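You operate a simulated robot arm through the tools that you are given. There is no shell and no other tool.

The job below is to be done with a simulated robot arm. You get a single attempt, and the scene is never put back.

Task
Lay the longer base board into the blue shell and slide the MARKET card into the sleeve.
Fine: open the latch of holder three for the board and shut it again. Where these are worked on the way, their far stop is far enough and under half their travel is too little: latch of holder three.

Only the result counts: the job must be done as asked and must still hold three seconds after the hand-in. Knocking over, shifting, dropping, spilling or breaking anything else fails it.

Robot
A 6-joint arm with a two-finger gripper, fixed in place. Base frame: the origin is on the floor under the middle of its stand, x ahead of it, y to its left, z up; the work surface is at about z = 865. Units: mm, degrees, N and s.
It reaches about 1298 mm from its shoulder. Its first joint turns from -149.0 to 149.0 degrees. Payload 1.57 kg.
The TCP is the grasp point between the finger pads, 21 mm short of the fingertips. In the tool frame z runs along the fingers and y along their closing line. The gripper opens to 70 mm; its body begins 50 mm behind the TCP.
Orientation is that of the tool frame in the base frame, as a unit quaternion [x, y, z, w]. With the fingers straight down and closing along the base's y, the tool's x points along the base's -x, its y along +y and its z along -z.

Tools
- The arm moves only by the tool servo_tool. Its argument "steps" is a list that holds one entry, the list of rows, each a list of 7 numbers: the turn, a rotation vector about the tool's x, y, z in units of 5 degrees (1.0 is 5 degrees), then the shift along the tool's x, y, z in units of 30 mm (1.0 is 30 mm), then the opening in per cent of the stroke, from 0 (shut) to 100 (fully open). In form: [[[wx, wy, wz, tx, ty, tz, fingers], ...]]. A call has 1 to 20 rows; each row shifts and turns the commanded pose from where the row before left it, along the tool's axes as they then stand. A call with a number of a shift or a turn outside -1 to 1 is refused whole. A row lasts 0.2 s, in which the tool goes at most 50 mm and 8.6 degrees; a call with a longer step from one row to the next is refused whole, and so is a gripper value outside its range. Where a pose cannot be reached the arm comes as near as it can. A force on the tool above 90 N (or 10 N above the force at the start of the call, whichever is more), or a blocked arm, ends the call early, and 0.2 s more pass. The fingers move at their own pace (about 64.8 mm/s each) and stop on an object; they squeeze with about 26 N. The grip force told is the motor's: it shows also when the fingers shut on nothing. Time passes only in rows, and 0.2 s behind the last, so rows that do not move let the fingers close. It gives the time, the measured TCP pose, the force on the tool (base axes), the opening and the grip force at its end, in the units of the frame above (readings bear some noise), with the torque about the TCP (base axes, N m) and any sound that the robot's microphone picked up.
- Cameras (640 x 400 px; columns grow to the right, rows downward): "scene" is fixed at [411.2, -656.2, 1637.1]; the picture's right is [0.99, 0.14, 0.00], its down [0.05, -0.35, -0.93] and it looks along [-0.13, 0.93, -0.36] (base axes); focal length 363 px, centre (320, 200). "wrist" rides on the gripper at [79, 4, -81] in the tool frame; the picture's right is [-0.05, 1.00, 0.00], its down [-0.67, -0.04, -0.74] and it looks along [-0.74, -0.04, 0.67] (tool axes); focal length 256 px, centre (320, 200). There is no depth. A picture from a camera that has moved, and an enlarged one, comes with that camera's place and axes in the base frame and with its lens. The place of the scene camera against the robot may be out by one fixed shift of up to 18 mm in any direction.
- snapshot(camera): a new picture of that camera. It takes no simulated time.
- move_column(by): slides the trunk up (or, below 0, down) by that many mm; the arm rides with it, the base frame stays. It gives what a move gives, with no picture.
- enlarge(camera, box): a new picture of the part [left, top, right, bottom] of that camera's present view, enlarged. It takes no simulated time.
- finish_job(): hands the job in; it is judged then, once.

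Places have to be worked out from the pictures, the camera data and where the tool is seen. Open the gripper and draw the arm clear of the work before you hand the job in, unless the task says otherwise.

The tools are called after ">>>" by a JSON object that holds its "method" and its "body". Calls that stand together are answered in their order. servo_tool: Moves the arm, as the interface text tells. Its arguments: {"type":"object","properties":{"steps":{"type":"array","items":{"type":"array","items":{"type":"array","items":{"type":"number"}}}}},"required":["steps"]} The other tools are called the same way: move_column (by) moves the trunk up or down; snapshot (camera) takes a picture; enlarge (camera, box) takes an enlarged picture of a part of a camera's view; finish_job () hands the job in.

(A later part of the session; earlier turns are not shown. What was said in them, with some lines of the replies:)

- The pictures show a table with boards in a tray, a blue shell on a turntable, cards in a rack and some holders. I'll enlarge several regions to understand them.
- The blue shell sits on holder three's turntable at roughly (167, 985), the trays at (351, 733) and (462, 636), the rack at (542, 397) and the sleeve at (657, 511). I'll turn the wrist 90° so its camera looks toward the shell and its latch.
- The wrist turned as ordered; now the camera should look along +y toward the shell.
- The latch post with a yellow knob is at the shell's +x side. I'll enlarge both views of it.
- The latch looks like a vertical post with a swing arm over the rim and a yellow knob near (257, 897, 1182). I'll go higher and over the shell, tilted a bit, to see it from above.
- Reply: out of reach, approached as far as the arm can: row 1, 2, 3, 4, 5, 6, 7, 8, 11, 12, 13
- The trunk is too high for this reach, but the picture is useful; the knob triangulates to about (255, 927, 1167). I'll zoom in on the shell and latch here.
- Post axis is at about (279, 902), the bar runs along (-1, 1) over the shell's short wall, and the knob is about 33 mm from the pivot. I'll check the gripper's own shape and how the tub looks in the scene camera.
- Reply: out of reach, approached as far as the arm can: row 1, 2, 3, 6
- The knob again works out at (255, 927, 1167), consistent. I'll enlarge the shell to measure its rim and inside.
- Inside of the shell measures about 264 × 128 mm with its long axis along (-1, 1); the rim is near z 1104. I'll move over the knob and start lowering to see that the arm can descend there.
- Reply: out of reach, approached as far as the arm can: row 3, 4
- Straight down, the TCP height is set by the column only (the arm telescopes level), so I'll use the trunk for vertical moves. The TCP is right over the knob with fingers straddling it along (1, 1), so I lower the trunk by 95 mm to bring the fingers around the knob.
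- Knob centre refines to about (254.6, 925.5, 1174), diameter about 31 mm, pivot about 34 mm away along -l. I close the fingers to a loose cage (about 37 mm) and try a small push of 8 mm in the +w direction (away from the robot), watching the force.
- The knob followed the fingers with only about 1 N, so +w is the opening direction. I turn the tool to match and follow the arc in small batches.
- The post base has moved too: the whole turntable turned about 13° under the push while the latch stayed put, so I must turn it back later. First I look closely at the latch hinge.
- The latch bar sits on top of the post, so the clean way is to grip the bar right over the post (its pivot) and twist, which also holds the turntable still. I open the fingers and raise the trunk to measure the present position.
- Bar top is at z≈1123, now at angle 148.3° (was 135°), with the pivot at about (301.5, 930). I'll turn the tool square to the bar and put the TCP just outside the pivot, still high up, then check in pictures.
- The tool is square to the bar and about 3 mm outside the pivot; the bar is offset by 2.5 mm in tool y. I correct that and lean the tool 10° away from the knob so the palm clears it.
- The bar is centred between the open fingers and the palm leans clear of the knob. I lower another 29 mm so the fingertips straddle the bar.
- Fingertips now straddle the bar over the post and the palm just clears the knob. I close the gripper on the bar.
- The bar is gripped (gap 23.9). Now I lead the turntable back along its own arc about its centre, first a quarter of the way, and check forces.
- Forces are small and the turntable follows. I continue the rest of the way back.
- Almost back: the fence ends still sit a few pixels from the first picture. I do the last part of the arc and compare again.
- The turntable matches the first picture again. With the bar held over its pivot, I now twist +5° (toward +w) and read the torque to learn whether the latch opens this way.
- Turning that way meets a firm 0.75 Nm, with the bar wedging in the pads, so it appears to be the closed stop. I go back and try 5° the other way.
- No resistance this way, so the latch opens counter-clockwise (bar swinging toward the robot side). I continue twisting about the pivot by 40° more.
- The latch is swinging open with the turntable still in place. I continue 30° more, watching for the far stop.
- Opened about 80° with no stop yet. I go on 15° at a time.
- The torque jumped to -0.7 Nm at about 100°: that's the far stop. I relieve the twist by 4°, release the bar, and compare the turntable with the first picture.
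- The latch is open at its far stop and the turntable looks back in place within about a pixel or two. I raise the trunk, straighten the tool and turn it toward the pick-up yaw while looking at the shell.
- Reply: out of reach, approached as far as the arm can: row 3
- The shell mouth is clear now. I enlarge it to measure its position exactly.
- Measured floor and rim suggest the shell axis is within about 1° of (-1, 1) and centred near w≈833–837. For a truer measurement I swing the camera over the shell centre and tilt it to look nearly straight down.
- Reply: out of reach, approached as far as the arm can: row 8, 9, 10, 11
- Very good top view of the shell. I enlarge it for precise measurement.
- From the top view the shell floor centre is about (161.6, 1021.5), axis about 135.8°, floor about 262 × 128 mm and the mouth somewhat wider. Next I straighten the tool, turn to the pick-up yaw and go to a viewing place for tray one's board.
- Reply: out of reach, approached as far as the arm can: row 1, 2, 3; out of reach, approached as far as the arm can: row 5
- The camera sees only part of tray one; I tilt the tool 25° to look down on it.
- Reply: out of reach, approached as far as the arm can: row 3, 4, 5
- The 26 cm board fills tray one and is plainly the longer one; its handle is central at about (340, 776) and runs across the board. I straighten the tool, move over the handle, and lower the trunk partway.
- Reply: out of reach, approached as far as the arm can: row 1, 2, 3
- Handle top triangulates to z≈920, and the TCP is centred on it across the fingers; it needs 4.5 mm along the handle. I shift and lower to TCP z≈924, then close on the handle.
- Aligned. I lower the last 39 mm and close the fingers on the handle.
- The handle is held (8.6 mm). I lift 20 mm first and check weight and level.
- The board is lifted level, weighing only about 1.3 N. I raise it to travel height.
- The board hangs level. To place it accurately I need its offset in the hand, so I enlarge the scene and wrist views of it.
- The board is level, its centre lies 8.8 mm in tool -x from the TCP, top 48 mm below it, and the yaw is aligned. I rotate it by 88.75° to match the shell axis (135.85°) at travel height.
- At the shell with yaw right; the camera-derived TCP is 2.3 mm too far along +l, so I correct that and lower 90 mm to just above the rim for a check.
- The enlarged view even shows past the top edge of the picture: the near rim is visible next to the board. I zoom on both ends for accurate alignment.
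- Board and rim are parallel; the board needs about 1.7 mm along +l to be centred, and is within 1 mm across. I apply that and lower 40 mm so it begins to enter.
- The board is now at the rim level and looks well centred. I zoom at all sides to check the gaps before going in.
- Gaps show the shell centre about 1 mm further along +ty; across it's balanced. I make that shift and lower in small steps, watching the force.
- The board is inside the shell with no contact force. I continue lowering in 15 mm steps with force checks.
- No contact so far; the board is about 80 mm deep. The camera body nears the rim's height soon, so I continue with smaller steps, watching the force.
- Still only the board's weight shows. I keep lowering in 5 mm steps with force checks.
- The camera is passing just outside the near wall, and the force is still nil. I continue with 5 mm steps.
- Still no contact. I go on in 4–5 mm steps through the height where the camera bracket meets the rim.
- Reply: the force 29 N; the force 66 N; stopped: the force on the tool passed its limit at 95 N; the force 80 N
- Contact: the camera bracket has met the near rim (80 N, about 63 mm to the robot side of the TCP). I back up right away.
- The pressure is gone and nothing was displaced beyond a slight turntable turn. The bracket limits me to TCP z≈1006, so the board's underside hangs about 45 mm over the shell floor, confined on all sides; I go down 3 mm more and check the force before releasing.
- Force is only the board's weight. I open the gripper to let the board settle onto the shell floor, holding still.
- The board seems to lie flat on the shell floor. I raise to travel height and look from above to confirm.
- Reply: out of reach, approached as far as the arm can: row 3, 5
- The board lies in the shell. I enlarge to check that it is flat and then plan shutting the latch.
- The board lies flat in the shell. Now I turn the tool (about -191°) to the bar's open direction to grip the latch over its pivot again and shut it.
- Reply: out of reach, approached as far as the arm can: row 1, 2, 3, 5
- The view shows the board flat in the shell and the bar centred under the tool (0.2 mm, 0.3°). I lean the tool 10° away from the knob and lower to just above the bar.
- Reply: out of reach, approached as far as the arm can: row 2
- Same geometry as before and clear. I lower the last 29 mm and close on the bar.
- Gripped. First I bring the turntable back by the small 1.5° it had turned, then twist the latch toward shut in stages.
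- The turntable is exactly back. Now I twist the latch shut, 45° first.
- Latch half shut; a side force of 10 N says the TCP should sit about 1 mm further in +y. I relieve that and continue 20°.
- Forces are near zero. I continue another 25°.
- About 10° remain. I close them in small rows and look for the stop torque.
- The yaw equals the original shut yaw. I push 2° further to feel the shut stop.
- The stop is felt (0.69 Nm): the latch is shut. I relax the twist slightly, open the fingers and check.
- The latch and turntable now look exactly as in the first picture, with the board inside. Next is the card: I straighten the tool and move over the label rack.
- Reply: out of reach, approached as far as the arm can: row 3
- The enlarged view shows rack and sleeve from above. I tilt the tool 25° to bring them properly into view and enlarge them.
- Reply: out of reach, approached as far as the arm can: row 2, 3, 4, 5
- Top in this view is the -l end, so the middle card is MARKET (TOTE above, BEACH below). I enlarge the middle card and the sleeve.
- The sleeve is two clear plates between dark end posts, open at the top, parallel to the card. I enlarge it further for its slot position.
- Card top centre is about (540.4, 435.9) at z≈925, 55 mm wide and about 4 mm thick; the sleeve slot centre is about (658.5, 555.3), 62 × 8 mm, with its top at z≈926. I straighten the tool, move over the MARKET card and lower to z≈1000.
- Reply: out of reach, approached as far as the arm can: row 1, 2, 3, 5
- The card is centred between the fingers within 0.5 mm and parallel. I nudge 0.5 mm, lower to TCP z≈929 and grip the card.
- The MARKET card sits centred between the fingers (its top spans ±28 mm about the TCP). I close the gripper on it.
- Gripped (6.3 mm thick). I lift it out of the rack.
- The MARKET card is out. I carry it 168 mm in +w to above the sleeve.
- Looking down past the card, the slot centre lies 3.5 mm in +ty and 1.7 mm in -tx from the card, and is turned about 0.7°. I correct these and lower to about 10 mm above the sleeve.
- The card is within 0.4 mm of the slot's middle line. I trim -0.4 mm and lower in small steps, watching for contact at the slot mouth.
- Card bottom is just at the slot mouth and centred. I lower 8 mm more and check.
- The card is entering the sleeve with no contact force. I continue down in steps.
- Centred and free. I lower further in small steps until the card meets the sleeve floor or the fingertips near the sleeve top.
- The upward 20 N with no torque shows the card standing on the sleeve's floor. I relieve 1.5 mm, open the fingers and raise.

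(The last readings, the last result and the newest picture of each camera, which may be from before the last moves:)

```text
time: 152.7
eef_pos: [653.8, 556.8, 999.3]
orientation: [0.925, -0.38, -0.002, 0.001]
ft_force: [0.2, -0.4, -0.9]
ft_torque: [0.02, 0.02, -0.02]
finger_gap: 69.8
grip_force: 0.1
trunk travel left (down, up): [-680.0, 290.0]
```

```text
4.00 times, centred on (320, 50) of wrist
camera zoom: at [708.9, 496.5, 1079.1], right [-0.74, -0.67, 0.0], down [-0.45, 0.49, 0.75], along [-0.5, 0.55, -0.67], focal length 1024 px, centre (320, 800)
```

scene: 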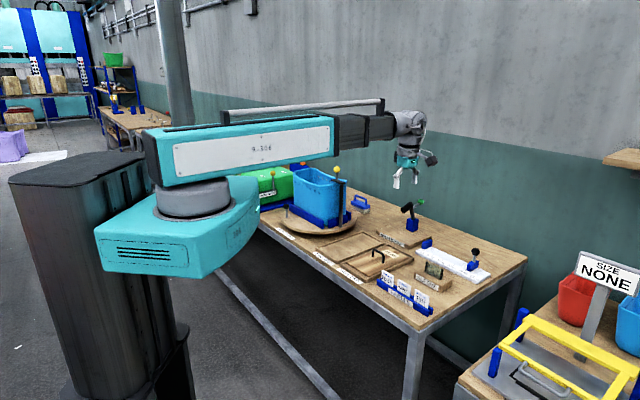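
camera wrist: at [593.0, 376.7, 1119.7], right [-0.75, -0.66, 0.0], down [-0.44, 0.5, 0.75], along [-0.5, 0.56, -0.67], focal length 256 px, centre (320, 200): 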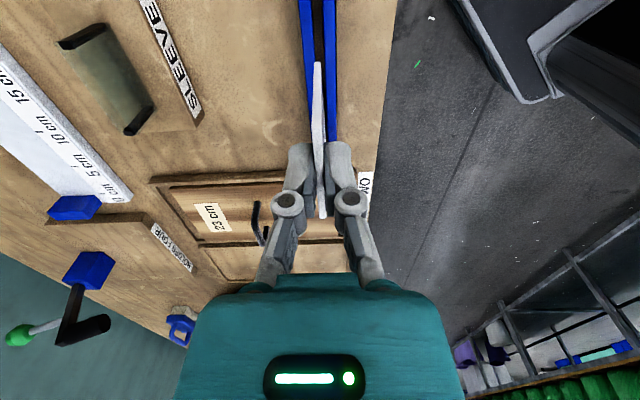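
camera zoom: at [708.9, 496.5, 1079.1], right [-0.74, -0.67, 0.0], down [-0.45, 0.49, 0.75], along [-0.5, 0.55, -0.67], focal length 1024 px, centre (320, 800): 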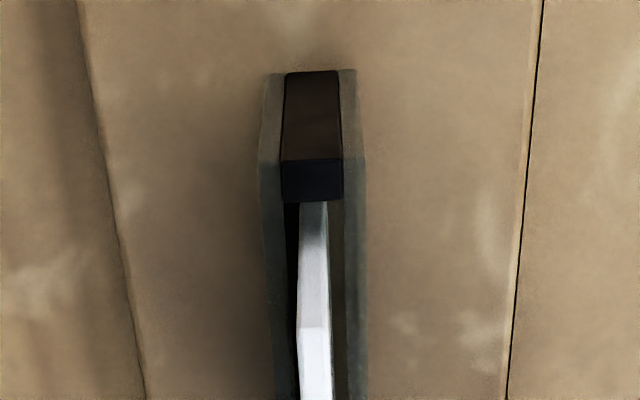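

The MARKET card stands in the sleeve down to its floor. I raise the arm to travel height and check the whole scene.

>>> {"method": "move_column", "body": {"by": 275}}

>>> {"method": "servo_tool", "body": {"steps": [[[0, 0, 0, 0, 0.95, 0, 100], [0, 0, 0, 0, 0.95, 0, 100], [0, 0, 0, 0, 0.95, 0, 100], [0, 0, 0, 0, 0.95, 0, 100], [0, 0, 0, 0, 0.95, 0, 100], [0, 0, 0, 0, 0.95, 0, 100], [0, 0, 0, 0, 0.95, 0, 100], [0, 0, 0, 0, 0.95, 0, 100], [0, 0, 0, 0, 0, 0, 100]]]}}

>>> {"method": "snapshot", "body": {"camera": "scene"}}

>>> {"method": "enlarge", "body": {"camera": "scene", "box": [300, 220, 460, 320]}}

>>> {"method": "enlarge", "body": {"camera": "scene", "box": [230, 140, 390, 240]}}

>>> {"method": "enlarge", "body": {"camera": "scene", "box": [380, 190, 540, 290]}}

```text
time: 155.5
eef_pos: [654.7, 555.7, 1274.0]
orientation: [0.925, -0.38, -0.001, 0.0]
ft_force: [0.2, -0.1, -0.2]
ft_torque: [0.01, 0.0, -0.03]
finger_gap: 70.0
grip_force: 0.1
trunk travel left (down, up): [-955.0, 15.0]
```

```text
time: 157.5
eef_pos: [495.5, 394.6, 1273.7]
orientation: [0.925, -0.379, -0.002, 0.001]
ft_force: [0.6, -0.7, 1.0]
ft_torque: [0.06, 0.0, 0.02]
finger_gap: 70.0
grip_force: 0.1
trunk travel left (down, up): [-955.0, 15.0]
```

```text
taken
```

scene: 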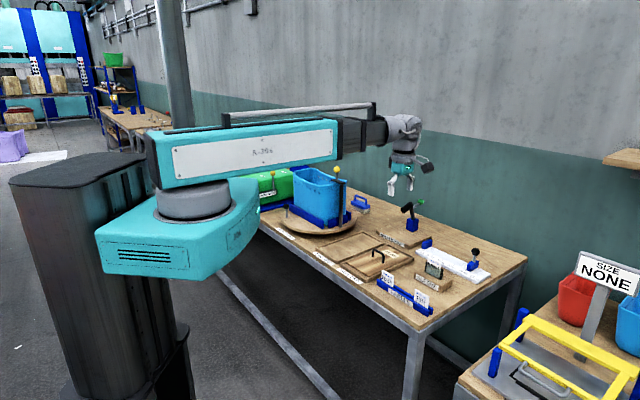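

```text
4.00 times, centred on (380, 270) of scene
camera zoom: at [411.2, -656.2, 1637.1], right [0.99, 0.14, 0.0], down [0.05, -0.35, -0.93], along [-0.13, 0.93, -0.36], focal length 1452 px, centre (80, -80)
```

zoom: 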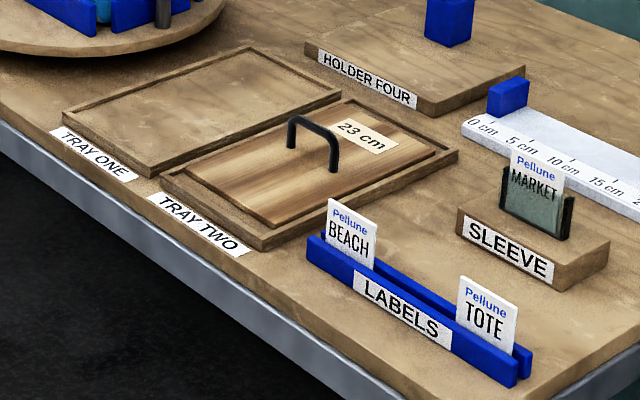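

```text
4.00 times, centred on (310, 190) of scene
camera zoom: at [411.2, -656.2, 1637.1], right [0.99, 0.14, 0.0], down [0.05, -0.35, -0.93], along [-0.13, 0.93, -0.36], focal length 1452 px, centre (360, 240)
```

zoom: 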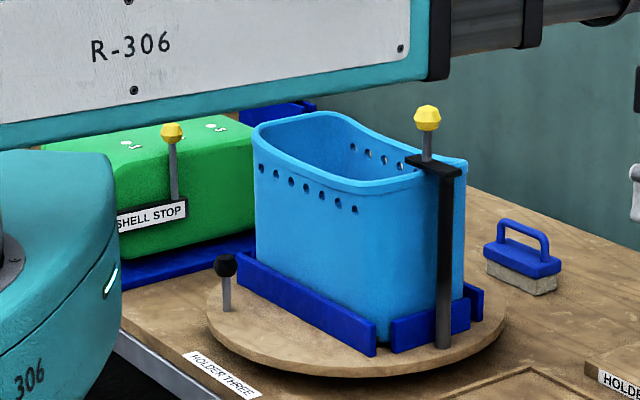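

```text
4.00 times, centred on (460, 240) of scene
camera zoom: at [411.2, -656.2, 1637.1], right [0.99, 0.14, 0.0], down [0.05, -0.35, -0.93], along [-0.13, 0.93, -0.36], focal length 1452 px, centre (-240, 40)
```

zoom: 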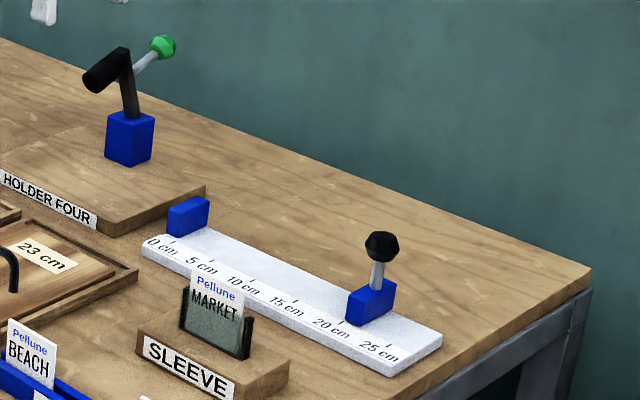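

Everything matches the first pictures apart from the asked changes: the 26 cm board is in the blue shell, the latch and turntable are back in place, the MARKET card is in the sleeve, the gripper is open and the arm is high and clear. I hand the job in.

>>> {"method": "finish_job", "body": {}}

```text
The job is handed in.
```

I've handed the job in. The 26 cm board lies flat in the blue shell, the latch of holder three is shut again, and the MARKET card stands in the sleeve down to its floor.

- **Board:** it fell about 45 mm inside the shell when I released it. The wrist camera's bracket met the shell rim, so I couldn't lower it all the way to the floor. A view from above afterwards showed it flat, with its top at about the height expected for the shell floor.
- **Shell rim:** when the bracket touched, it pressed on the near rim with up to about 95 N before the stop, and I backed off. I saw no damage.
- **Turntable:** my first try at the latch turned holder three's turntable about 13°, and the rim contact later turned it slightly more. I led it back both times, and the final pictures match the first ones to within about a pixel.
- **Latch:** it opened to its far stop, about 100°, and was shut back to its own stop.

Nothing else looks moved in the final pictures. The gripper is open and the arm is raised clear of the table.
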